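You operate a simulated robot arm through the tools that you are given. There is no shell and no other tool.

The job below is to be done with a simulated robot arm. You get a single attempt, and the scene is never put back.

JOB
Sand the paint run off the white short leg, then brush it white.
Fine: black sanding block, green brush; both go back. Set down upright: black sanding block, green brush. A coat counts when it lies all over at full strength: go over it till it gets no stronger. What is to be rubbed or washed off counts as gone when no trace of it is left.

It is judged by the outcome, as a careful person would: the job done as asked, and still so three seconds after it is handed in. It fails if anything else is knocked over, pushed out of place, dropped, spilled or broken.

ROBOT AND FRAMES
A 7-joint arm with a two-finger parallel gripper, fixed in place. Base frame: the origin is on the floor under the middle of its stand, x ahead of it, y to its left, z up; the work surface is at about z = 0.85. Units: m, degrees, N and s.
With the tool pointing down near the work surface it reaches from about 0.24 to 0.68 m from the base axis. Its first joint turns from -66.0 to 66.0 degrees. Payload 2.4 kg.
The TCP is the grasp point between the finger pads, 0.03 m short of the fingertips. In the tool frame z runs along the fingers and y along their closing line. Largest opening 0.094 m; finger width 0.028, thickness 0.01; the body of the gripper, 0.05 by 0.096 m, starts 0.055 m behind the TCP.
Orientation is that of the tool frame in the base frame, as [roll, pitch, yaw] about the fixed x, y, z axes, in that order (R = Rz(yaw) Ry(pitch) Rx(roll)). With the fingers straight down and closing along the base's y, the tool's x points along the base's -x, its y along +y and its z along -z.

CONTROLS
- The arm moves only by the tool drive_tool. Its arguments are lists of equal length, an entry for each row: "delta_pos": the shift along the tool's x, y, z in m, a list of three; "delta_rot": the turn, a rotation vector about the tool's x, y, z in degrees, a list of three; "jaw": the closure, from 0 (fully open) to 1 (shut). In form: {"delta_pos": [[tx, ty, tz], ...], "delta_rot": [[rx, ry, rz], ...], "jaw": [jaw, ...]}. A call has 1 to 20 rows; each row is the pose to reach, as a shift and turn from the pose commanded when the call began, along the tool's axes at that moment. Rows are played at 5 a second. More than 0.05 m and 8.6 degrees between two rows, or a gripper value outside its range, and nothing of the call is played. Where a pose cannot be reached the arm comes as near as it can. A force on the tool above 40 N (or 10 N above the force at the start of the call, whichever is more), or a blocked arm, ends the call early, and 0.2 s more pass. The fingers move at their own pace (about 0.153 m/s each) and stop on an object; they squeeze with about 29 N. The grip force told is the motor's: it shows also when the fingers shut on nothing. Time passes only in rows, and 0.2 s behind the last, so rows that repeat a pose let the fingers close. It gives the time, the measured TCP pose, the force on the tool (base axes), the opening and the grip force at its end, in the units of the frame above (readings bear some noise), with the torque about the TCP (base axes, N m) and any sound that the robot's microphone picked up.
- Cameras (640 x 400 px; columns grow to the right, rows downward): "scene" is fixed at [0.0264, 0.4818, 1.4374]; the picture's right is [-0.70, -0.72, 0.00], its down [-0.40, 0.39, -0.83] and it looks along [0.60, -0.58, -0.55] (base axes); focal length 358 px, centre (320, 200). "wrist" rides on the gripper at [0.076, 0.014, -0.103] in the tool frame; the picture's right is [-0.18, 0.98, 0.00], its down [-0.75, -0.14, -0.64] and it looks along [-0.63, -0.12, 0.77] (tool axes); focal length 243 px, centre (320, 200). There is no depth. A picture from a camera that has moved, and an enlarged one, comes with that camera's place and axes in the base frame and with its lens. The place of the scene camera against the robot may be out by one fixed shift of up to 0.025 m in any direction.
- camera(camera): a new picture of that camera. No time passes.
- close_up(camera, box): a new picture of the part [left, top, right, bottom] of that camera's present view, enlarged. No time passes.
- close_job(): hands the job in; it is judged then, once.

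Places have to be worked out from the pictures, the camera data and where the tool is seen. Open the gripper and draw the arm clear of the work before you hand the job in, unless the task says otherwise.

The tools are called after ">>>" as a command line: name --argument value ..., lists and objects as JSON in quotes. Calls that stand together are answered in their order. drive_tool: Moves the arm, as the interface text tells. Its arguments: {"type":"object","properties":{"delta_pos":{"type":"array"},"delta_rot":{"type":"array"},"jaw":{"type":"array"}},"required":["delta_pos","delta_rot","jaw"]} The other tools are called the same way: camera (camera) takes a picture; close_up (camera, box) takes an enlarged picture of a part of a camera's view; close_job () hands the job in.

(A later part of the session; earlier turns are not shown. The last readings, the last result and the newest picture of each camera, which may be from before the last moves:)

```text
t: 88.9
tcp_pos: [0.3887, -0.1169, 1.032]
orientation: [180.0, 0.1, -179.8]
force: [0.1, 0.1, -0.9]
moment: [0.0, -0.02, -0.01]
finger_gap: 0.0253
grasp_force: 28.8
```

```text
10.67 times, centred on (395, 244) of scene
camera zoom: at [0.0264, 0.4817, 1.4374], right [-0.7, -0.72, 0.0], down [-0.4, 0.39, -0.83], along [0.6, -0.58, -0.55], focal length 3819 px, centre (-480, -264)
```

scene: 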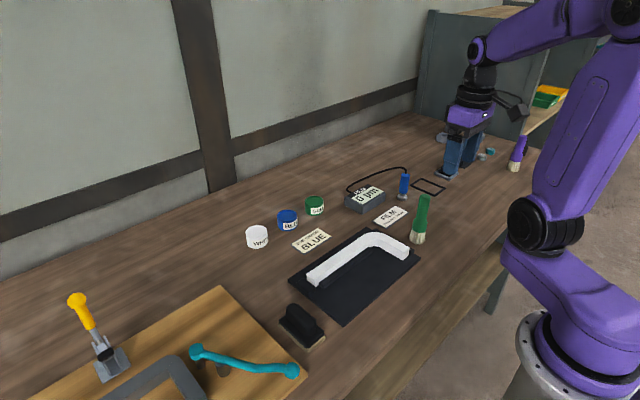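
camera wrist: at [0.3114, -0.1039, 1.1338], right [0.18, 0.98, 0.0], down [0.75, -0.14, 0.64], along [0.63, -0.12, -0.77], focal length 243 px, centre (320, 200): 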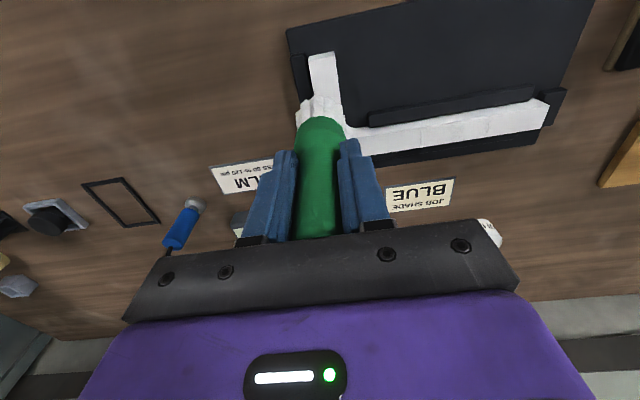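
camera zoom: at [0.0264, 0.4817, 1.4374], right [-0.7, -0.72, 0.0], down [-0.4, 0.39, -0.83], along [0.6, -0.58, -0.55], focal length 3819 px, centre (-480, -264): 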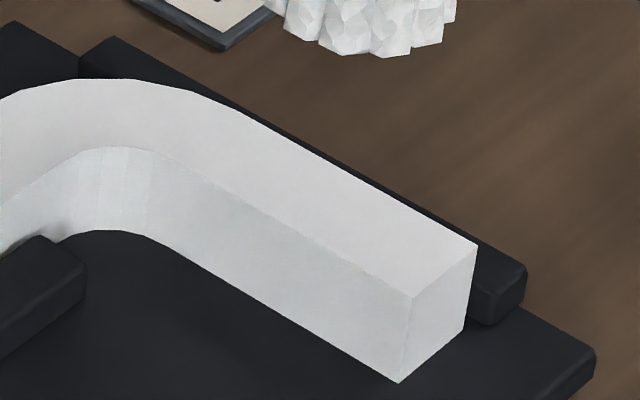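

The coat covers a ~75 mm patch centred where the run was, with slightly speckled edges, so it needs more going over. I'll reload the brush first: back over the white pot, high enough to clear everything.

>>> drive_tool --delta_pos '[[-0.02, 0.01, -0.015], [-0.05, 0.04, -0.015], [-0.083, 0.067, -0.015], [-0.116, 0.094, -0.015], [-0.149, 0.121, -0.015], [-0.182, 0.148, -0.015], [-0.215, 0.175, -0.015], [-0.248, 0.202, -0.015], [-0.267, 0.2175, -0.015], [-0.267, 0.2175, -0.005], [-0.267, 0.2175, -0.005]]' --delta_rot '[[0, 0, 0], [0, 0, 0], [0, 0, 0], [0, 0, 0], [0, 0, 0], [0, 0, 0], [0, 0, 0], [0, 0, 0], [0, 0, 0], [0, 0, 0], [0, 0, 0]]' --jaw '[1, 1, 1, 1, 1, 1, 1, 1, 1, 1, 1]'

>>> close_up --camera "scene" --box '[225, 195, 295, 250]'

>>> close_up --camera "wrist" --box '[240, 60, 400, 180]'

```text
t: 91.3
tcp_pos: [0.6545, 0.0994, 1.0353]
orientation: [179.9, -0.1, -179.9]
force: [0.7, -0.8, -1.2]
moment: [0.0, 0.0, 0.01]
finger_gap: 0.0255
grasp_force: 28.9
```

```text
7.27 times, centred on (260, 222) of scene
camera zoom: at [0.0264, 0.4818, 1.4374], right [-0.7, -0.72, 0.0], down [-0.4, 0.39, -0.83], along [0.6, -0.58, -0.55], focal length 2604 px, centre (756, 36)
```

zoom: 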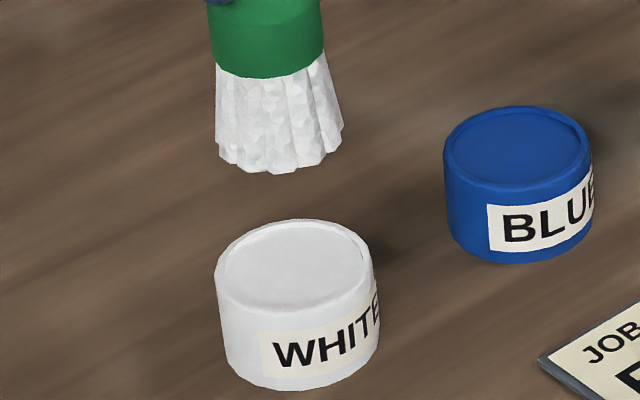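

```text
3.33 times, centred on (320, 120) of wrist
camera zoom: at [0.5778, 0.1138, 1.1367], right [0.18, 0.98, 0.0], down [0.75, -0.14, 0.64], along [0.63, -0.12, -0.77], focal length 809 px, centre (320, 467)
```

zoom: 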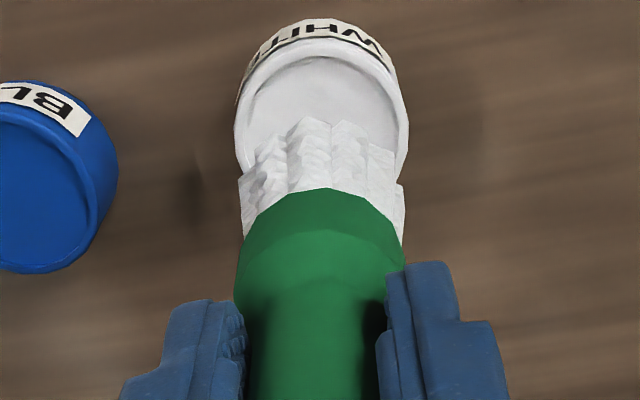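

Pot hasn't moved and the brush is centred. Lowering in.

>>> drive_tool --delta_pos '[[0, 0, 0.015], [0, 0, 0.03], [0, 0, 0.04], [0, 0, 0.047], [0, 0, 0.05], [0, 0, 0.05]]' --delta_rot '[[0, 0, 0], [0, 0, 0], [0, 0, 0], [0, 0, 0], [0, 0, 0], [0, 0, 0]]' --jaw '[1, 1, 1, 1, 1, 1]'

>>> close_up --camera "scene" --box '[225, 195, 295, 250]'

>>> close_up --camera "wrist" --box '[240, 60, 400, 180]'

```text
t: 92.7
tcp_pos: [0.6563, 0.0994, 0.9845]
orientation: [179.8, 0.0, -179.7]
force: [-0.5, -0.6, -1.7]
moment: [-0.01, -0.03, 0.0]
finger_gap: 0.0256
grasp_force: 29.6
```

```text
7.27 times, centred on (260, 222) of scene
camera zoom: at [0.0264, 0.4818, 1.4374], right [-0.7, -0.72, 0.0], down [-0.4, 0.39, -0.83], along [0.6, -0.58, -0.55], focal length 2604 px, centre (756, 36)
```

zoom: 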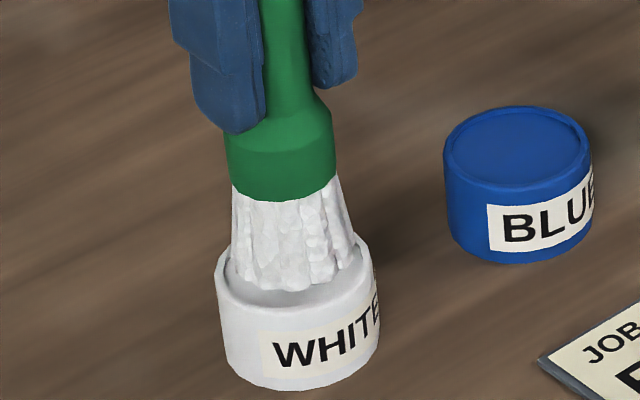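

```text
3.33 times, centred on (320, 120) of wrist
camera zoom: at [0.5786, 0.1134, 1.0868], right [0.18, 0.98, 0.0], down [0.75, -0.14, 0.64], along [0.63, -0.12, -0.77], focal length 809 px, centre (320, 467)
```

zoom: 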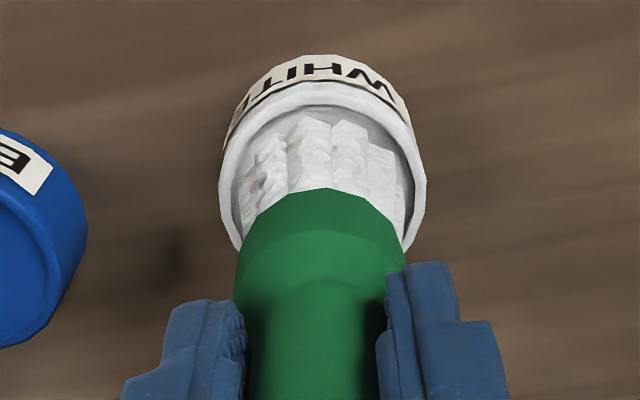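

Just above the paint surface still. Lowering ~4 mm more, gently.

>>> drive_tool --delta_pos '[[0, 0, 0.0015], [0, 0, 0.003], [0, 0, 0.004], [0, 0, 0.004]]' --delta_rot '[[0, 0, 0], [0, 0, 0], [0, 0, 0], [0, 0, 0]]' --jaw '[1, 1, 1, 1]'

>>> close_up --camera "scene" --box '[225, 195, 295, 250]'

```text
t: 93.7
tcp_pos: [0.6549, 0.0997, 0.9818]
orientation: [179.9, 0.0, -179.9]
force: [0.2, 0.5, -1.3]
moment: [0.01, -0.01, 0.0]
finger_gap: 0.0252
grasp_force: 29.0
```

```text
7.27 times, centred on (260, 222) of scene
camera zoom: at [0.0264, 0.4818, 1.4374], right [-0.7, -0.72, 0.0], down [-0.4, 0.39, -0.83], along [0.6, -0.58, -0.55], focal length 2604 px, centre (756, 36)
```

zoom: 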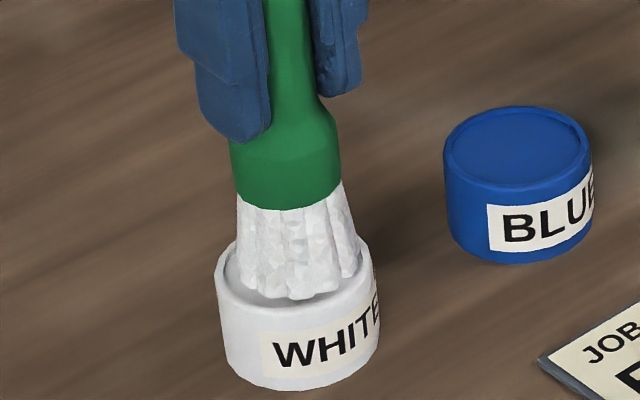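

>>> drive_tool --delta_pos '[[0, 0, 0.001], [0, 0, 0.002], [0, 0, 0.002]]' --delta_rot '[[0, 0, 0], [0, 0, 0], [0, 0, 0]]' --jaw '[1, 1, 1]'

>>> close_up --camera "scene" --box '[225, 195, 295, 250]'

```text
t: 94.5
tcp_pos: [0.6544, 0.0982, 0.9794]
orientation: [180.0, 0.0, -179.8]
force: [-0.6, -0.2, -0.8]
moment: [-0.02, -0.01, -0.04]
finger_gap: 0.0253
grasp_force: 29.1
```

```text
7.27 times, centred on (260, 222) of scene
camera zoom: at [0.0264, 0.4818, 1.4374], right [-0.7, -0.72, 0.0], down [-0.4, 0.39, -0.83], along [0.6, -0.58, -0.55], focal length 2604 px, centre (756, 36)
```

zoom: 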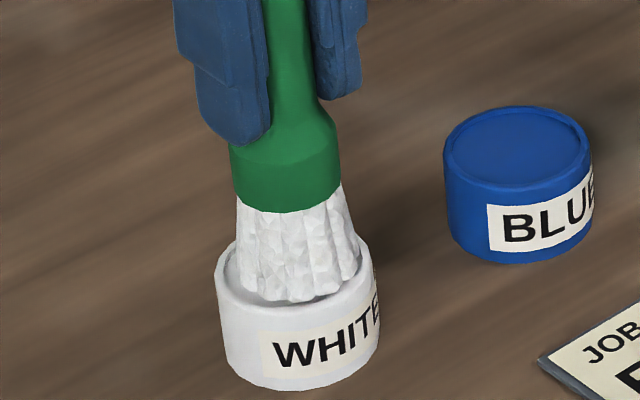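

Level with the first dip's depth; one more millimetre to be sure it takes paint, then lift out.

>>> drive_tool --delta_pos '[[0, 0, 0.001], [0, 0, 0.0015], [0, 0, 0.0015]]' --delta_rot '[[0, 0, 0], [0, 0, 0], [0, 0, 0]]' --jaw '[1, 1, 1]'

>>> drive_tool --delta_pos '[[0, 0, -0.01], [0, 0, -0.03], [0, 0, -0.05], [0, 0, -0.065], [0, 0, -0.065]]' --delta_rot '[[0, 0, 0], [0, 0, 0], [0, 0, 0], [0, 0, 0], [0, 0, 0]]' --jaw '[1, 1, 1, 1, 1]'

>>> close_up --camera "scene" --box '[220, 170, 320, 260]'

```text
t: 95.3
tcp_pos: [0.6568, 0.0989, 0.9803]
orientation: [179.9, 0.1, -179.8]
force: [-5.1, -1.0, 17.3]
moment: [-0.13, 0.3, -0.03]
finger_gap: 0.0254
grasp_force: 29.2
```

```text
t: 96.5
tcp_pos: [0.6564, 0.0995, 1.0424]
orientation: [180.0, 0.0, -179.8]
force: [-0.7, 0.2, -1.0]
moment: [0.02, 0.02, 0.0]
finger_gap: 0.0256
grasp_force: 29.0
```

```text
4.44 times, centred on (270, 215) of scene
camera zoom: at [0.0264, 0.4818, 1.4374], right [-0.7, -0.72, 0.0], down [-0.4, 0.39, -0.83], along [0.6, -0.58, -0.55], focal length 1591 px, centre (542, 133)
```

zoom: 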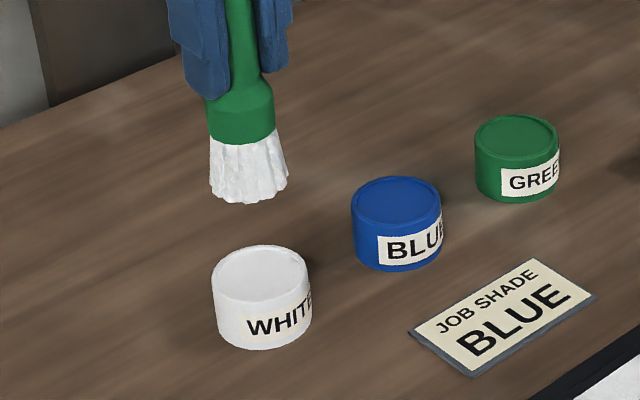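

Reloaded. Back over the patch's +y end and down to just above contact.

>>> drive_tool --delta_pos '[[0.041, -0.005, 0], [0.082, -0.01, 0], [0.123, -0.015, 0], [0.164, -0.02, 0], [0.2057, -0.0248, 0], [0.2057, -0.0248, 0.03], [0.2057, -0.0248, 0.055], [0.2057, -0.0248, 0.059], [0.2057, -0.0248, 0.059]]' --delta_rot '[[0, 0, 0], [0, 0, 0], [0, 0, 0], [0, 0, 0], [0, 0, 0], [0, 0, 0], [0, 0, 0], [0, 0, 0], [0, 0, 0]]' --jaw '[1, 1, 1, 1, 1, 1, 1, 1, 1]'

>>> drive_tool --delta_pos '[[0, 0, 0.001], [0, 0, 0.001]]' --delta_rot '[[0, 0, 0], [0, 0, 0]]' --jaw '[1, 1]'

```text
t: 98.5
tcp_pos: [0.4492, 0.0731, 0.9827]
orientation: [179.9, -0.1, -179.8]
force: [0.5, 0.1, -0.8]
moment: [-0.01, 0.01, -0.01]
finger_gap: 0.0256
grasp_force: 28.4
```

```text
t: 99.1
tcp_pos: [0.4497, 0.0744, 0.984]
orientation: [179.9, 0.0, -179.8]
force: [0.0, 1.4, -1.1]
moment: [-0.01, -0.01, -0.01]
finger_gap: 0.0254
grasp_force: 28.5
```

>>> drive_tool --delta_pos '[[0, 0, 0.001], [0, 0, 0.001]]' --delta_rot '[[0, 0, 0], [0, 0, 0]]' --jaw '[1, 1]'

>>> drive_tool --delta_pos '[[0, 0, 0.001], [0, 0, 0.001]]' --delta_rot '[[0, 0, 0], [0, 0, 0]]' --jaw '[1, 1]'

```text
t: 99.7
tcp_pos: [0.4503, 0.0741, 0.9824]
orientation: [179.9, 0.0, -179.8]
force: [0.5, -0.1, 0.3]
moment: [-0.03, 0.02, -0.03]
finger_gap: 0.0253
grasp_force: 29.2
```

```text
t: 100.3
tcp_pos: [0.4494, 0.0741, 0.9805]
orientation: [179.9, 0.0, -179.9]
force: [0.6, 0.1, -0.3]
moment: [0.03, -0.02, 0.02]
finger_gap: 0.0255
grasp_force: 28.8
```

>>> drive_tool --delta_pos '[[0, 0, 0.001], [0, 0, 0.001]]' --delta_rot '[[0, 0, 0], [0, 0, 0]]' --jaw '[1, 1]'

```text
t: 100.9
tcp_pos: [0.45, 0.0741, 0.9798]
orientation: [179.9, 0.0, -179.7]
force: [-0.7, -0.6, 2.3]
moment: [-0.06, -0.04, 0.0]
finger_gap: 0.0254
grasp_force: 28.8
```

Light contact. I'll add 0.6 mm and run a lane 6 mm toward the outer edge, then back along a lane 6 mm toward the inner edge.

>>> drive_tool --delta_pos '[[-0.006, 0, 0.0005], [-0.006, -0.012, 0.0006], [-0.006, -0.024, 0.0006], [-0.006, -0.036, 0.0007], [-0.006, -0.048, 0.0007], [-0.006, -0.06, 0.0008], [-0.006, -0.072, 0.0008], [-0.006, -0.084, 0.0009], [-0.006, -0.096, 0.0009], [-0.003, -0.108, 0.001], [0.006, -0.108, 0.001], [0.006, -0.096, 0.001], [0.006, -0.084, 0.0011], [0.006, -0.072, 0.0011], [0.006, -0.06, 0.0012], [0.006, -0.048, 0.0012], [0.006, -0.036, 0.0013], [0.006, -0.024, 0.0013], [0.006, -0.012, 0.0014], [0.006, 0, 0.0014]]' --delta_rot '[[0, 0, 0], [0, 0, 0], [0, 0, 0], [0, 0, 0], [0, 0, 0], [0, 0, 0], [0, 0, 0], [0, 0, 0], [0, 0, 0], [0, 0, 0], [0, 0, 0], [0, 0, 0], [0, 0, 0], [0, 0, 0], [0, 0, 0], [0, 0, 0], [0, 0, 0], [0, 0, 0], [0, 0, 0], [0, 0, 0]]' --jaw '[1, 1, 1, 1, 1, 1, 1, 1, 1, 1, 1, 1, 1, 1, 1, 1, 1, 1, 1, 1]'

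>>> close_up --camera "scene" --box '[316, 228, 376, 278]'

>>> close_up --camera "wrist" --box '[200, 60, 320, 160]'

```text
t: 105.1
tcp_pos: [0.4426, 0.0751, 0.9794]
orientation: [179.9, -0.1, -179.8]
force: [-0.2, -2.5, 5.5]
moment: [-0.12, -0.07, 0.0]
finger_gap: 0.0253
grasp_force: 28.6
```

```text
8.00 times, centred on (346, 253) of scene
camera zoom: at [0.0263, 0.4817, 1.4374], right [-0.7, -0.72, 0.0], down [-0.4, 0.39, -0.83], along [0.6, -0.58, -0.55], focal length 2864 px, centre (112, -224)
```

zoom: 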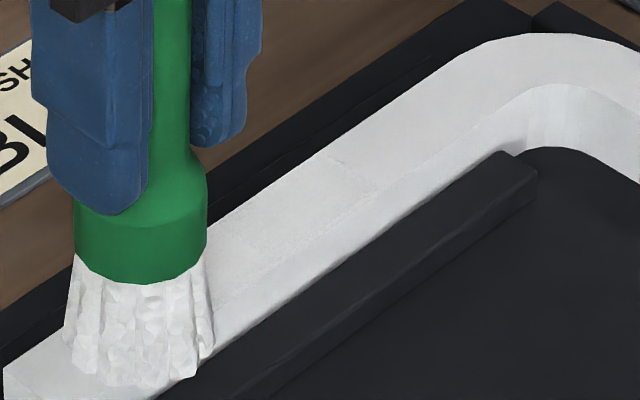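

```text
4.00 times, centred on (260, 110) of wrist
camera zoom: at [0.3654, 0.089, 1.0811], right [0.18, 0.98, 0.0], down [0.76, -0.14, 0.64], along [0.63, -0.12, -0.77], focal length 970 px, centre (560, 560)
```

zoom: 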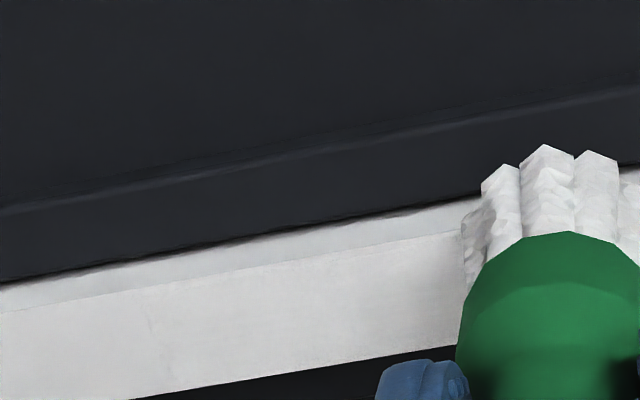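

Contact held and the coat now reaches a clean straight edge at the −y end. Two more lanes: centre and outer again, then inner.

>>> drive_tool --delta_pos '[[-0.006, -0.002, 0.0], [-0.007, -0.014, 0.0001], [-0.007, -0.026, 0.0001], [-0.007, -0.038, 0.0002], [-0.007, -0.05, 0.0002], [-0.007, -0.062, 0.0003], [-0.007, -0.074, 0.0003], [-0.007, -0.086, 0.0004], [-0.007, -0.098, 0.0004], [-0.007, -0.11, 0.0005], [-0.013, -0.11, 0.0005], [-0.013, -0.098, 0.0005], [-0.013, -0.086, 0.0006], [-0.013, -0.074, 0.0006], [-0.013, -0.062, 0.0007], [-0.013, -0.05, 0.0007], [-0.013, -0.038, 0.0008], [-0.013, -0.026, 0.0008], [-0.013, -0.014, 0.0009], [-0.013, -0.002, 0.0009]]' --delta_rot '[[0, 0, 0], [0, 0, 0], [0, 0, 0], [0, 0, 0], [0, 0, 0], [0, 0, 0], [0, 0, 0], [0, 0, 0], [0, 0, 0], [0, 0, 0], [0, 0, 0], [0, 0, 0], [0, 0, 0], [0, 0, 0], [0, 0, 0], [0, 0, 0], [0, 0, 0], [0, 0, 0], [0, 0, 0], [0, 0, 0]]' --jaw '[1, 1, 1, 1, 1, 1, 1, 1, 1, 1, 1, 1, 1, 1, 1, 1, 1, 1, 1, 1]'

>>> close_up --camera "scene" --box '[316, 228, 376, 278]'

>>> close_up --camera "wrist" --box '[180, 60, 320, 160]'

```text
t: 109.3
tcp_pos: [0.4586, 0.0723, 0.9782]
orientation: [-180.0, 0.0, -179.9]
force: [0.3, -6.0, 17.3]
moment: [-0.48, 0.22, 0.05]
finger_gap: 0.0254
grasp_force: 29.2
```

```text
8.00 times, centred on (346, 253) of scene
camera zoom: at [0.0261, 0.4815, 1.4375], right [-0.7, -0.72, 0.0], down [-0.4, 0.39, -0.83], along [0.6, -0.58, -0.55], focal length 2864 px, centre (112, -224)
```

zoom: 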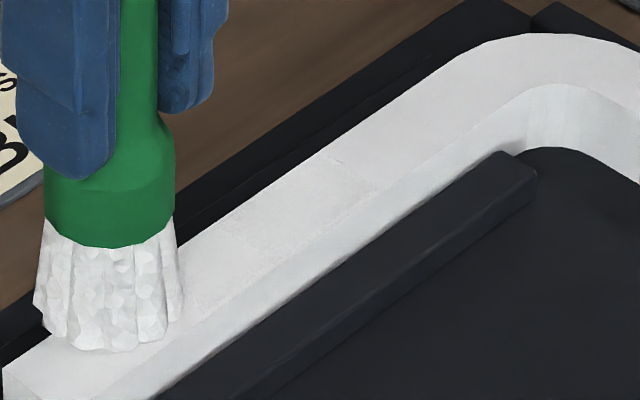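

```text
4.00 times, centred on (250, 110) of wrist
camera zoom: at [0.3806, 0.0852, 1.0806], right [0.18, 0.98, 0.0], down [0.75, -0.14, 0.64], along [0.63, -0.12, -0.77], focal length 970 px, centre (600, 560)
```

zoom: 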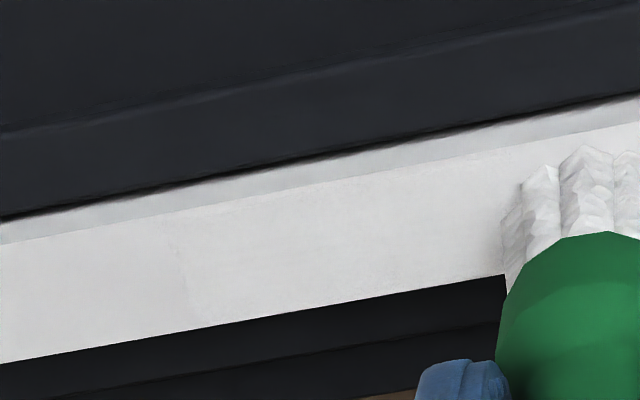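

Force is up to 17 N, so I'll ease half a millimetre and do inner and centre lanes again.

>>> drive_tool --delta_pos '[[0.006, 0, -0.0006], [0.014, -0.004, -0.0006], [0.014, -0.016, -0.0006], [0.014, -0.028, -0.0005], [0.014, -0.04, -0.0005], [0.014, -0.052, -0.0004], [0.014, -0.064, -0.0004], [0.014, -0.076, -0.0003], [0.014, -0.088, -0.0003], [0.014, -0.1, -0.0002], [0.01, -0.108, -0.0002], [0.007, -0.1, -0.0002], [0.007, -0.088, -0.0001], [0.007, -0.076, -0.0001], [0.007, -0.064, 0.0], [0.007, -0.052, 0.0], [0.007, -0.04, 0.0001], [0.007, -0.028, 0.0001], [0.007, -0.016, 0.0002], [0.007, -0.004, 0.0002]]' --delta_rot '[[0, 0, 0], [0, 0, 0], [0, 0, 0], [0, 0, 0], [0, 0, 0], [0, 0, 0], [0, 0, 0], [0, 0, 0], [0, 0, 0], [0, 0, 0], [0, 0, 0], [0, 0, 0], [0, 0, 0], [0, 0, 0], [0, 0, 0], [0, 0, 0], [0, 0, 0], [0, 0, 0], [0, 0, 0], [0, 0, 0]]' --jaw '[1, 1, 1, 1, 1, 1, 1, 1, 1, 1, 1, 1, 1, 1, 1, 1, 1, 1, 1, 1]'

>>> close_up --camera "scene" --box '[316, 228, 376, 278]'

>>> close_up --camera "wrist" --box '[180, 60, 320, 160]'

```text
t: 113.5
tcp_pos: [0.4492, 0.0675, 0.9776]
orientation: [-180.0, 0.0, -179.8]
force: [0.0, -4.0, 10.1]
moment: [-0.3, -0.07, -0.03]
finger_gap: 0.0257
grasp_force: 29.0
```

```text
8.00 times, centred on (346, 253) of scene
camera zoom: at [0.0262, 0.4816, 1.4374], right [-0.7, -0.72, 0.0], down [-0.4, 0.39, -0.83], along [0.6, -0.58, -0.55], focal length 2864 px, centre (112, -224)
```

zoom: 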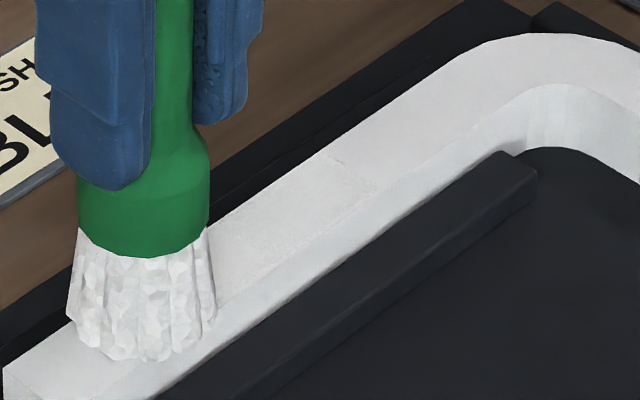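

```text
4.00 times, centred on (250, 110) of wrist
camera zoom: at [0.372, 0.0814, 1.0798], right [0.18, 0.98, 0.0], down [0.75, -0.14, 0.64], along [0.63, -0.12, -0.77], focal length 970 px, centre (600, 560)
```

zoom: 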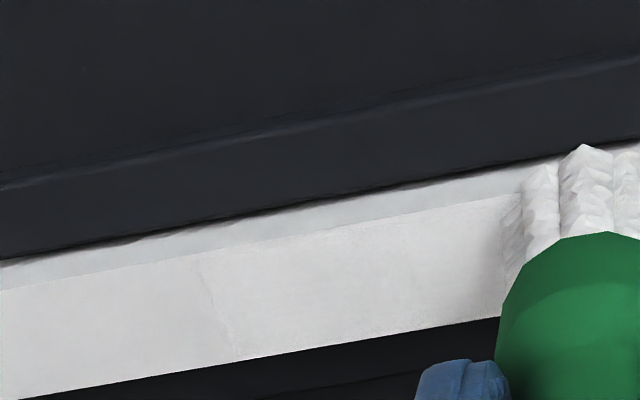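

Contact was good throughout. I'll lift clear and inspect the patch from the same viewpoint as before.

>>> drive_tool --delta_pos '[[0, 0, -0.025], [0.01, -0.04, -0.05], [0.025, -0.08, -0.054], [0.04, -0.12, -0.054], [0.05, -0.155, -0.054], [0.06, -0.186, -0.054], [0.06, -0.186, -0.054]]' --delta_rot '[[0, 0, 0], [0, 0, 0], [0, 0, 0], [0, 0, 0], [0, 0, 0], [0, 0, 0], [0, 0, 0]]' --jaw '[1, 1, 1, 1, 1, 1, 1]'

>>> close_up --camera "scene" --box '[316, 228, 376, 278]'

>>> close_up --camera "scene" --box '[324, 240, 354, 265]'

>>> close_up --camera "wrist" --box '[400, 105, 470, 155]'

>>> close_up --camera "wrist" --box '[460, 95, 550, 150]'

```text
t: 115.1
tcp_pos: [0.3901, -0.1197, 1.0307]
orientation: [179.9, 0.1, -179.8]
force: [0.0, 0.6, -1.8]
moment: [-0.02, 0.01, 0.01]
finger_gap: 0.0257
grasp_force: 28.8
```

```text
8.00 times, centred on (346, 253) of scene
camera zoom: at [0.0264, 0.4817, 1.4374], right [-0.7, -0.72, 0.0], down [-0.4, 0.39, -0.83], along [0.6, -0.58, -0.55], focal length 2864 px, centre (112, -224)
```

zoom: 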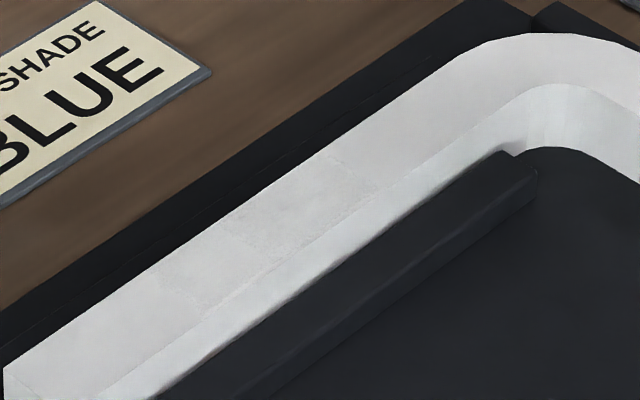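

```text
16.00 times, centred on (339, 252) of scene
camera zoom: at [0.0264, 0.4817, 1.4374], right [-0.7, -0.72, 0.0], down [-0.4, 0.39, -0.83], along [0.6, -0.58, -0.55], focal length 5728 px, centre (16, -640)
```

zoom: 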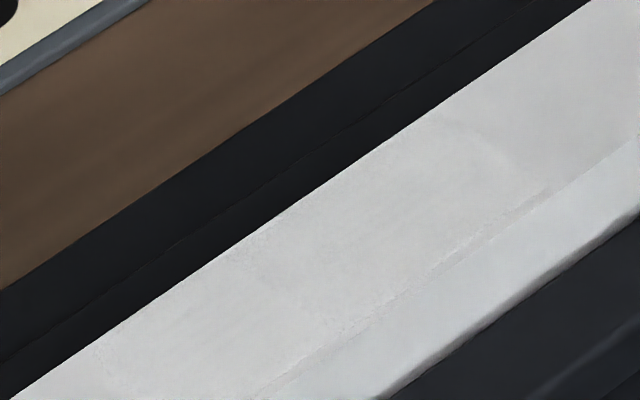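

```text
8.00 times, centred on (435, 130) of wrist
camera zoom: at [0.3117, -0.1058, 1.1331], right [0.18, 0.98, 0.0], down [0.75, -0.14, 0.64], along [0.63, -0.12, -0.77], focal length 1941 px, centre (-600, 760)
```

zoom: 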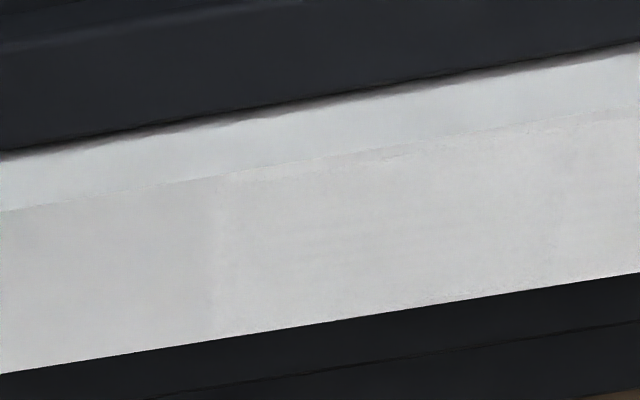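

```text
7.11 times, centred on (505, 122) of wrist
camera zoom: at [0.3117, -0.1058, 1.1331], right [0.18, 0.98, 0.0], down [0.75, -0.14, 0.64], along [0.63, -0.12, -0.77], focal length 1725 px, centre (-996, 751)
```

zoom: 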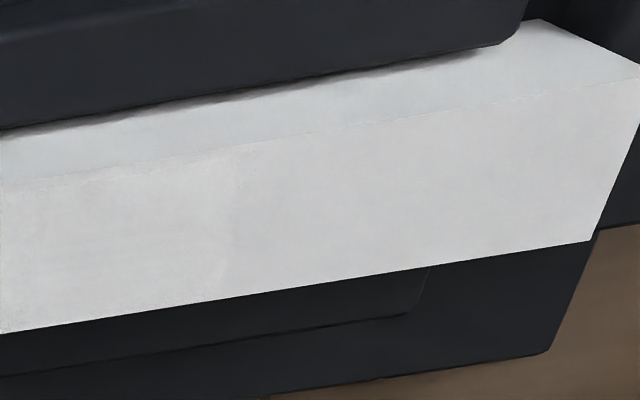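

The appearance no longer changes between loads, suggesting full strength. I'll inspect the patch at higher zoom for any thin spots, especially along the inner and outer edges.

>>> close_up --camera "wrist" --box '[418, 112, 446, 150]'

>>> close_up --camera "wrist" --box '[440, 108, 472, 146]'

>>> close_up --camera "wrist" --box '[466, 105, 498, 143]'

>>> close_up --camera "scene" --box '[338, 242, 354, 256]'

>>> close_up --camera "scene" --box '[326, 250, 342, 264]'

```text
10.53 times, centred on (432, 131) of wrist
camera zoom: at [0.3117, -0.1058, 1.1331], right [0.18, 0.98, 0.0], down [0.75, -0.14, 0.64], along [0.63, -0.12, -0.77], focal length 2554 px, centre (-859, 926)
```

zoom: 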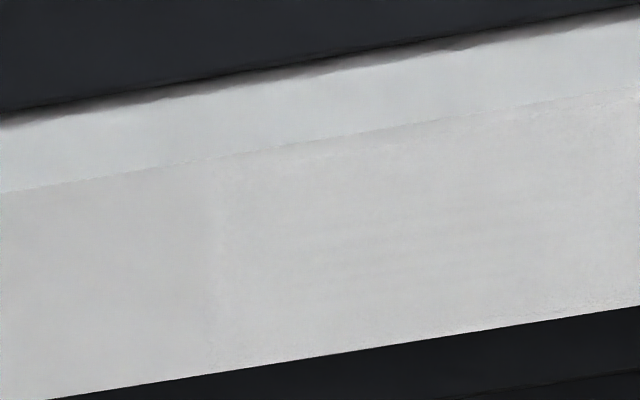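

```text
10.53 times, centred on (456, 127) of wrist
camera zoom: at [0.3117, -0.1058, 1.1331], right [0.18, 0.98, 0.0], down [0.75, -0.14, 0.64], along [0.63, -0.12, -0.77], focal length 2554 px, centre (-1112, 968)
```

zoom: 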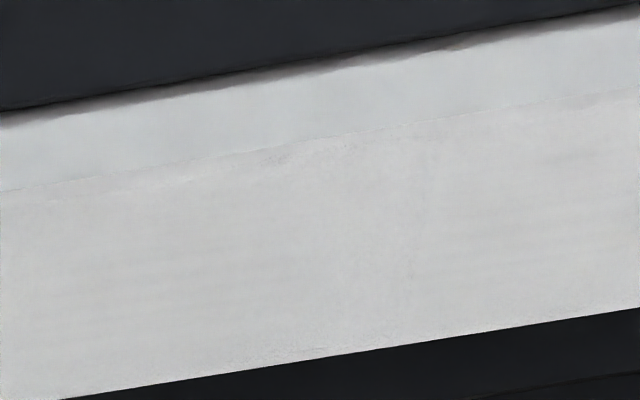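

```text
10.53 times, centred on (482, 124) of wrist
camera zoom: at [0.3117, -0.1058, 1.1331], right [0.18, 0.98, 0.0], down [0.75, -0.14, 0.64], along [0.63, -0.12, -0.77], focal length 2554 px, centre (-1385, 1000)
```

zoom: 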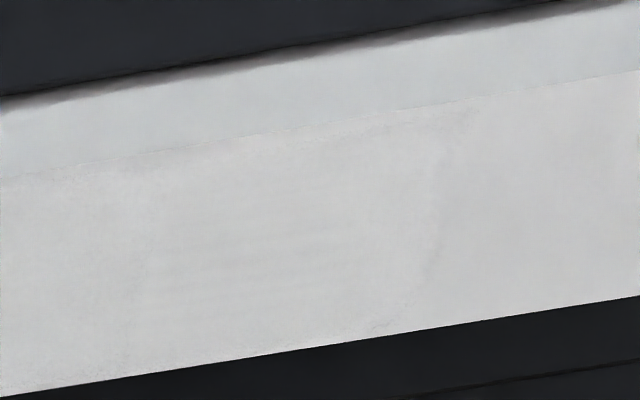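

```text
16.00 times, centred on (346, 249) of scene
camera zoom: at [0.0264, 0.4817, 1.4374], right [-0.7, -0.72, 0.0], down [-0.4, 0.39, -0.83], along [0.6, -0.58, -0.55], focal length 5728 px, centre (-96, -584)
```

zoom: 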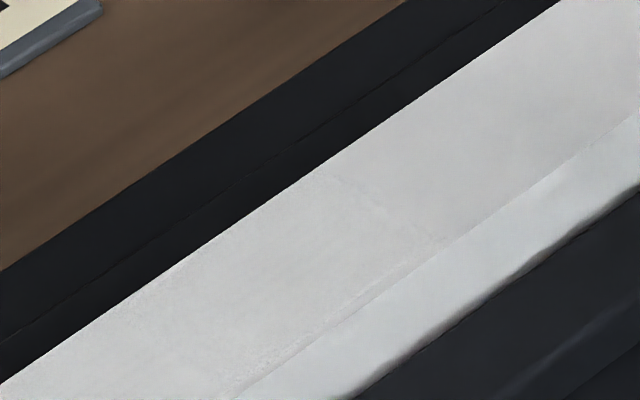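

```text
16.00 times, centred on (334, 257) of scene
camera zoom: at [0.0264, 0.4817, 1.4374], right [-0.7, -0.72, 0.0], down [-0.4, 0.39, -0.83], along [0.6, -0.58, -0.55], focal length 5728 px, centre (96, -712)
```

zoom: 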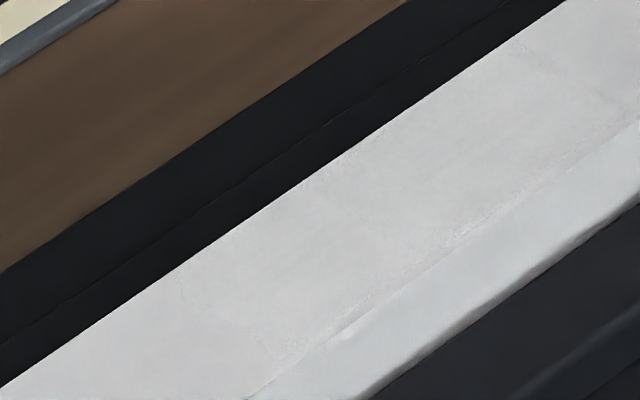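

The patch is evenly coated with clean edges and no longer changes. Since the wording names the short leg, I'll also give the short arm's top one light white pass with proper contact so nothing is left unbrushed; lowering onto it now.

>>> drive_tool --delta_pos '[[0, 0.0115, 0.02], [0, 0.0115, 0.04], [0, 0.0115, 0.05], [0, 0.0115, 0.0525], [0, 0.0115, 0.0525]]' --delta_rot '[[0, 0, 0], [0, 0, 0], [0, 0, 0], [0, 0, 0], [0, 0, 0]]' --jaw '[1, 1, 1, 1, 1]'

>>> close_up --camera "scene" --box '[360, 210, 430, 265]'

>>> close_up --camera "wrist" --box '[220, 40, 420, 180]'

```text
t: 116.3
tcp_pos: [0.3918, -0.1072, 0.9786]
orientation: [179.8, 0.0, -179.8]
force: [0.7, -0.9, -1.2]
moment: [-0.03, 0.0, 0.02]
finger_gap: 0.0256
grasp_force: 29.5
```

```text
7.27 times, centred on (395, 238) of scene
camera zoom: at [0.0264, 0.4818, 1.4374], right [-0.7, -0.72, 0.0], down [-0.4, 0.39, -0.83], along [0.6, -0.58, -0.55], focal length 2604 px, centre (-226, -73)
```

zoom: 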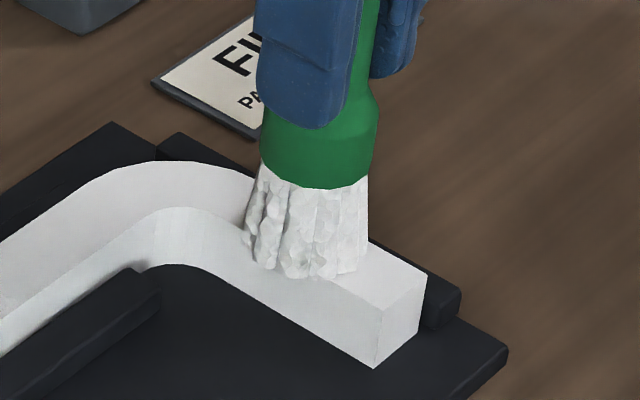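

```text
2.86 times, centred on (320, 110) of wrist
camera zoom: at [0.3132, -0.0932, 1.0803], right [0.18, 0.98, 0.0], down [0.75, -0.14, 0.64], along [0.63, -0.12, -0.77], focal length 693 px, centre (320, 457)
```

zoom: 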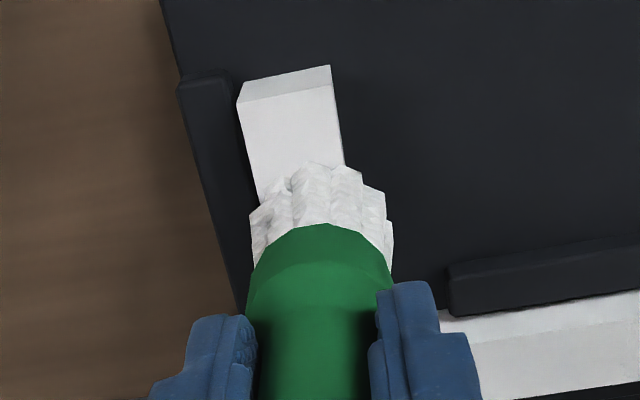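

About to touch; the brush is ~4 mm off toward the inside of the arm. I'll shift and lower to contact.

>>> drive_tool --delta_pos '[[0, -0.004, 0.001], [0, -0.004, 0.0015], [0, -0.004, 0.0015]]' --delta_rot '[[0, 0, 0], [0, 0, 0], [0, 0, 0]]' --jaw '[1, 1, 1]'

>>> drive_tool --delta_pos '[[0, 0, 0.001], [0, 0, 0.001]]' --delta_rot '[[0, 0, 0], [0, 0, 0]]' --jaw '[1, 1]'

```text
t: 117.1
tcp_pos: [0.3926, -0.1097, 0.9783]
orientation: [-179.9, 0.0, -179.7]
force: [-0.9, 4.0, 19.4]
moment: [0.41, 0.01, -0.01]
finger_gap: 0.0256
grasp_force: 29.2
```

```text
t: 117.7
tcp_pos: [0.3916, -0.1094, 0.9766]
orientation: [179.9, 0.2, -179.8]
force: [3.6, 3.4, 20.4]
moment: [0.32, -0.28, -0.02]
finger_gap: 0.0255
grasp_force: 28.6
```

Contact at 20 N; I'll ease 1 mm and stroke along the short arm to the bend, out to its end and back.

>>> drive_tool --delta_pos '[[0, 0, -0.001], [-0.012, 0, -0.001], [-0.024, 0, -0.0009], [-0.036, 0.002, -0.0009], [-0.045, 0.005, -0.0008], [-0.036, 0.002, -0.0008], [-0.024, 0, -0.0007], [-0.012, 0, -0.0007], [0, 0, -0.0006], [0.012, 0, -0.0006], [0.024, 0, -0.0005], [0.032, 0, -0.0005], [0.024, 0, -0.0004], [0.012, 0, -0.0004], [0, 0, -0.0003], [-0.012, 0, -0.0003], [-0.024, 0, -0.0002], [-0.036, 0.002, -0.0002], [-0.024, 0, -0.0002]]' --delta_rot '[[0, 0, 0], [0, 0, 0], [0, 0, 0], [0, 0, 0], [0, 0, 0], [0, 0, 0], [0, 0, 0], [0, 0, 0], [0, 0, 0], [0, 0, 0], [0, 0, 0], [0, 0, 0], [0, 0, 0], [0, 0, 0], [0, 0, 0], [0, 0, 0], [0, 0, 0], [0, 0, 0], [0, 0, 0]]' --jaw '[1, 1, 1, 1, 1, 1, 1, 1, 1, 1, 1, 1, 1, 1, 1, 1, 1, 1, 1]'

>>> drive_tool --delta_pos '[[0, 0, -0.02], [0, 0, -0.045], [-0.02, 0.0, -0.06], [-0.03, 0.01, -0.065], [-0.03, 0.01, -0.065]]' --delta_rot '[[0, 0, 0], [0, 0, 0], [0, 0, 0], [0, 0, 0], [0, 0, 0]]' --jaw '[1, 1, 1, 1, 1]'

>>> close_up --camera "scene" --box '[360, 215, 430, 265]'

>>> camera --camera "wrist"

```text
t: 121.7
tcp_pos: [0.4159, -0.1121, 0.9779]
orientation: [179.9, 0.0, -179.9]
force: [-0.9, 0.6, 0.0]
moment: [-0.02, 0.01, -0.01]
finger_gap: 0.0256
grasp_force: 29.0
```

```text
t: 122.9
tcp_pos: [0.4468, -0.1007, 1.043]
orientation: [179.9, 0.0, -179.8]
force: [0.4, 0.3, -2.2]
moment: [-0.01, 0.03, -0.01]
finger_gap: 0.0256
grasp_force: 28.9
```

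```text
8.00 times, centred on (395, 240) of scene
camera zoom: at [0.0264, 0.4818, 1.4374], right [-0.7, -0.72, 0.0], down [-0.4, 0.39, -0.83], along [0.6, -0.58, -0.55], focal length 2864 px, centre (-280, -120)
```

zoom: 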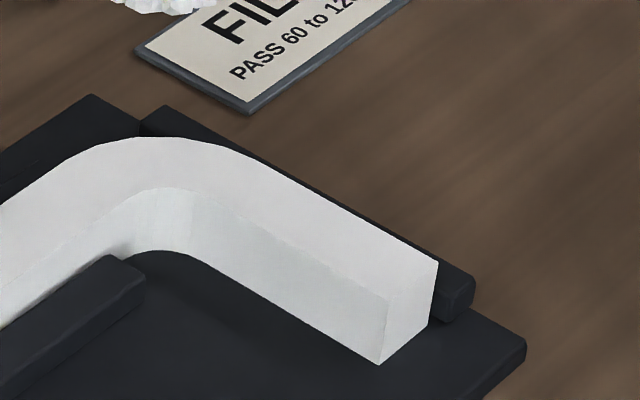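

```text
taken
camera wrist: at [0.3691, -0.0866, 1.1449], right [0.18, 0.98, 0.0], down [0.75, -0.14, 0.64], along [0.63, -0.12, -0.77], focal length 243 px, centre (320, 200)
```

wrist: 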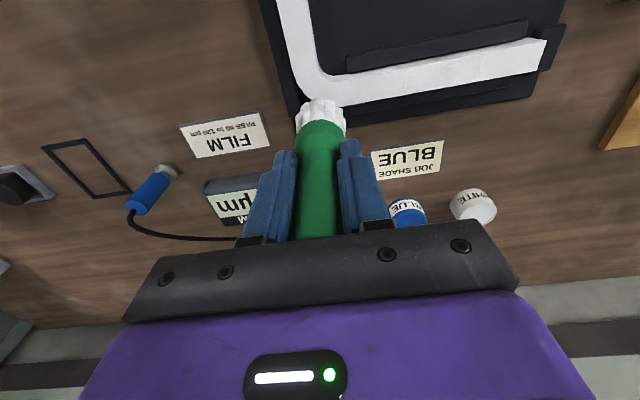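

The short arm is uniformly white with no separate patch, confirming the treated spot was the run area. A final look at the coated patch from this new viewpoint.

>>> close_up --camera "wrist" --box '[350, 30, 550, 120]'

>>> close_up --camera "wrist" --box '[395, 50, 455, 105]'

>>> close_up --camera "wrist" --box '[445, 40, 505, 95]'

```text
3.20 times, centred on (450, 75) of wrist
camera zoom: at [0.3691, -0.0866, 1.1449], right [0.18, 0.98, 0.0], down [0.75, -0.14, 0.64], along [0.63, -0.12, -0.77], focal length 776 px, centre (-96, 600)
```

zoom: 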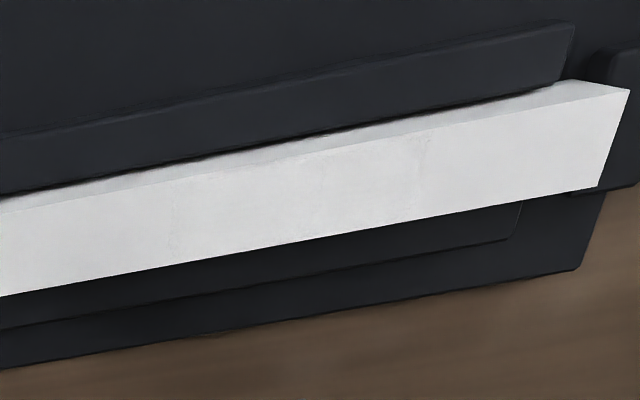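

```text
7.27 times, centred on (425, 78) of wrist
camera zoom: at [0.3691, -0.0866, 1.1449], right [0.18, 0.98, 0.0], down [0.75, -0.14, 0.64], along [0.63, -0.12, -0.77], focal length 1764 px, centre (-444, 1091)
```

zoom: 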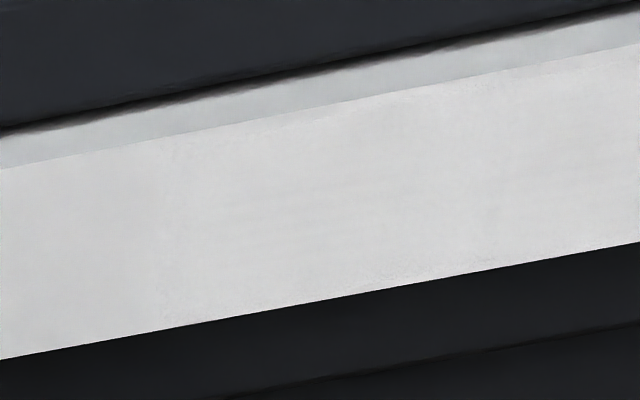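

```text
7.27 times, centred on (475, 68) of wrist
camera zoom: at [0.3691, -0.0866, 1.1449], right [0.18, 0.98, 0.0], down [0.75, -0.14, 0.64], along [0.63, -0.12, -0.77], focal length 1764 px, centre (-807, 1164)
```

zoom: 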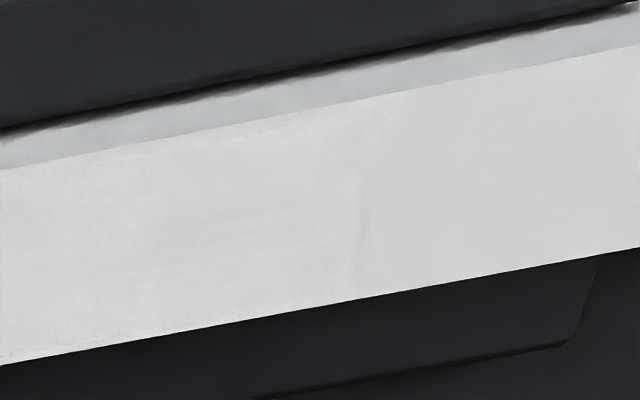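

The coat looks even. To be sure it really is at full strength ("till it gets no stronger") I'll take one more load and go over the patch again, then compare.

>>> drive_tool --delta_pos '[[-0.03, 0.0285, 0], [-0.06, 0.057, 0], [-0.09, 0.0855, 0], [-0.12, 0.114, 0], [-0.15, 0.142, 0], [-0.18, 0.17, 0], [-0.2117, 0.1993, 0], [-0.2117, 0.1993, 0.02], [-0.2117, 0.1993, 0.02]]' --delta_rot '[[0, 0, 0], [0, 0, 0], [0, 0, 0], [0, 0, 0], [0, 0, 0], [0, 0, 0], [0, 0, 0], [0, 0, 0], [0, 0, 0]]' --jaw '[1, 1, 1, 1, 1, 1, 1, 1, 1]'

>>> close_up --camera "scene" --box '[225, 195, 295, 250]'

>>> close_up --camera "wrist" --box '[240, 60, 400, 180]'

```text
t: 124.9
tcp_pos: [0.6571, 0.1007, 1.0211]
orientation: [180.0, -0.1, -179.8]
force: [-0.1, 0.7, -0.5]
moment: [0.0, -0.03, -0.02]
finger_gap: 0.0255
grasp_force: 28.9
```

```text
7.27 times, centred on (260, 222) of scene
camera zoom: at [0.0264, 0.4818, 1.4374], right [-0.7, -0.72, 0.0], down [-0.4, 0.39, -0.83], along [0.6, -0.58, -0.55], focal length 2604 px, centre (756, 36)
```

zoom: 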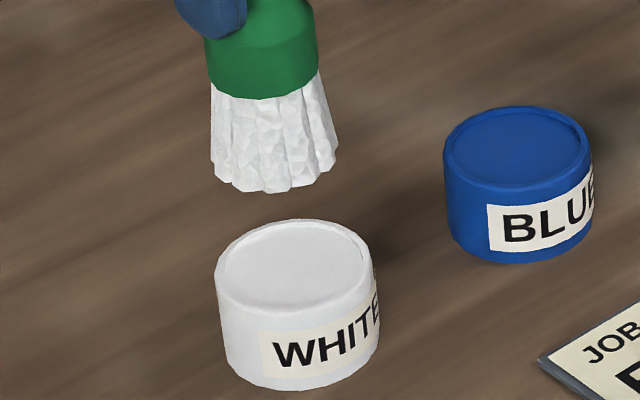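

```text
3.33 times, centred on (320, 120) of wrist
camera zoom: at [0.5802, 0.1147, 1.1233], right [0.18, 0.98, 0.0], down [0.75, -0.14, 0.64], along [0.63, -0.12, -0.77], focal length 809 px, centre (320, 467)
```

zoom: 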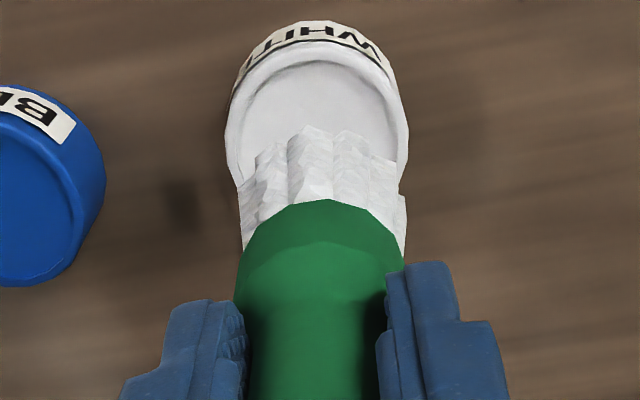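

Pot still in place; the brush is ~2–3 mm off centre toward +x/+y, so I'll correct and lower in.

>>> drive_tool --delta_pos '[[0.001, -0.002, 0.0], [0.001, -0.002, 0.015], [0.001, -0.002, 0.03], [0.001, -0.002, 0.04], [0.001, -0.002, 0.042], [0.001, -0.002, 0.042]]' --delta_rot '[[0, 0, 0], [0, 0, 0], [0, 0, 0], [0, 0, 0], [0, 0, 0], [0, 0, 0]]' --jaw '[1, 1, 1, 1, 1, 1]'

>>> close_up --camera "scene" --box '[225, 195, 295, 250]'

>>> close_up --camera "wrist" --box '[240, 60, 400, 180]'

```text
t: 126.3
tcp_pos: [0.6546, 0.0982, 0.9793]
orientation: [179.9, 0.0, -179.8]
force: [-0.4, -0.6, -0.6]
moment: [-0.01, 0.0, 0.01]
finger_gap: 0.0257
grasp_force: 29.2
```

```text
7.27 times, centred on (260, 222) of scene
camera zoom: at [0.0264, 0.4818, 1.4374], right [-0.7, -0.72, 0.0], down [-0.4, 0.39, -0.83], along [0.6, -0.58, -0.55], focal length 2604 px, centre (756, 36)
```

zoom: 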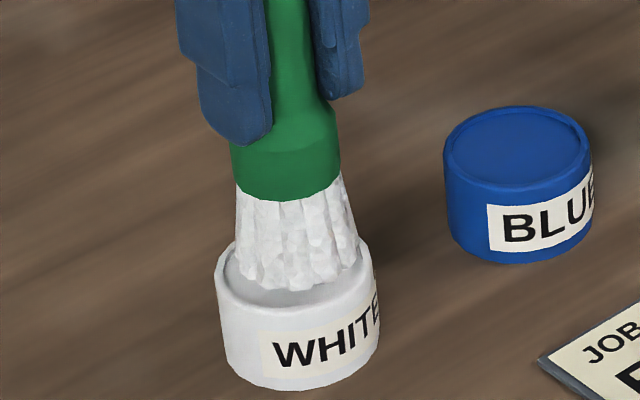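

```text
3.33 times, centred on (320, 120) of wrist
camera zoom: at [0.5772, 0.1122, 1.0824], right [0.18, 0.98, 0.0], down [0.75, -0.14, 0.64], along [0.63, -0.12, -0.77], focal length 809 px, centre (320, 467)
```

zoom: 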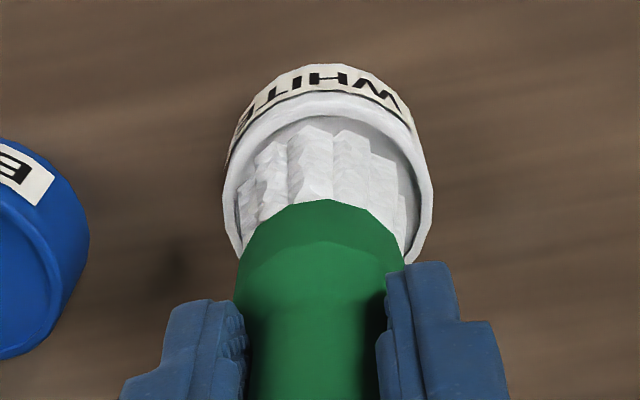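

Centred in the pot, ~3–4 mm above the paint. Lowering the rest, then lifting out.

>>> drive_tool --delta_pos '[[0, 0, 0.0015], [0, 0, 0.003], [0, 0, 0.004], [0, 0, 0.004]]' --delta_rot '[[0, 0, 0], [0, 0, 0], [0, 0, 0], [0, 0, 0]]' --jaw '[1, 1, 1, 1]'

>>> drive_tool --delta_pos '[[0, 0, 0.001], [0, 0, 0.001]]' --delta_rot '[[0, 0, 0], [0, 0, 0]]' --jaw '[1, 1]'

```text
t: 127.3
tcp_pos: [0.6555, 0.0968, 0.977]
orientation: [179.9, 0.0, -179.7]
force: [0.0, -0.6, -0.8]
moment: [0.0, -0.03, 0.01]
finger_gap: 0.0256
grasp_force: 29.1
```

```text
t: 127.9
tcp_pos: [0.6555, 0.0977, 0.9756]
orientation: [179.8, 0.0, -179.8]
force: [-0.2, -0.3, -1.3]
moment: [-0.02, -0.03, -0.04]
finger_gap: 0.0257
grasp_force: 29.8
```

>>> drive_tool --delta_pos '[[0, 0, 0.001], [0, 0, 0.0015], [0, 0, 0.0015]]' --delta_rot '[[0, 0, 0], [0, 0, 0], [0, 0, 0]]' --jaw '[1, 1, 1]'

>>> close_up --camera "scene" --box '[225, 195, 295, 250]'

```text
t: 128.7
tcp_pos: [0.6547, 0.0966, 0.9754]
orientation: [179.9, 0.1, -179.8]
force: [1.4, 1.0, 6.0]
moment: [0.15, -0.14, 0.0]
finger_gap: 0.0252
grasp_force: 28.5
```

```text
7.27 times, centred on (260, 222) of scene
camera zoom: at [0.0263, 0.4818, 1.4374], right [-0.7, -0.72, 0.0], down [-0.4, 0.39, -0.83], along [0.6, -0.58, -0.55], focal length 2604 px, centre (756, 36)
```

zoom: 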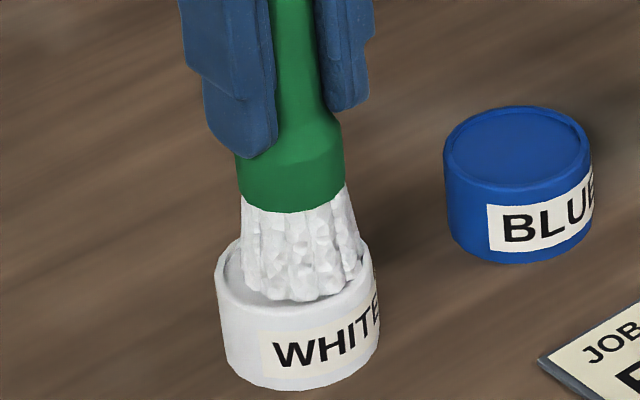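

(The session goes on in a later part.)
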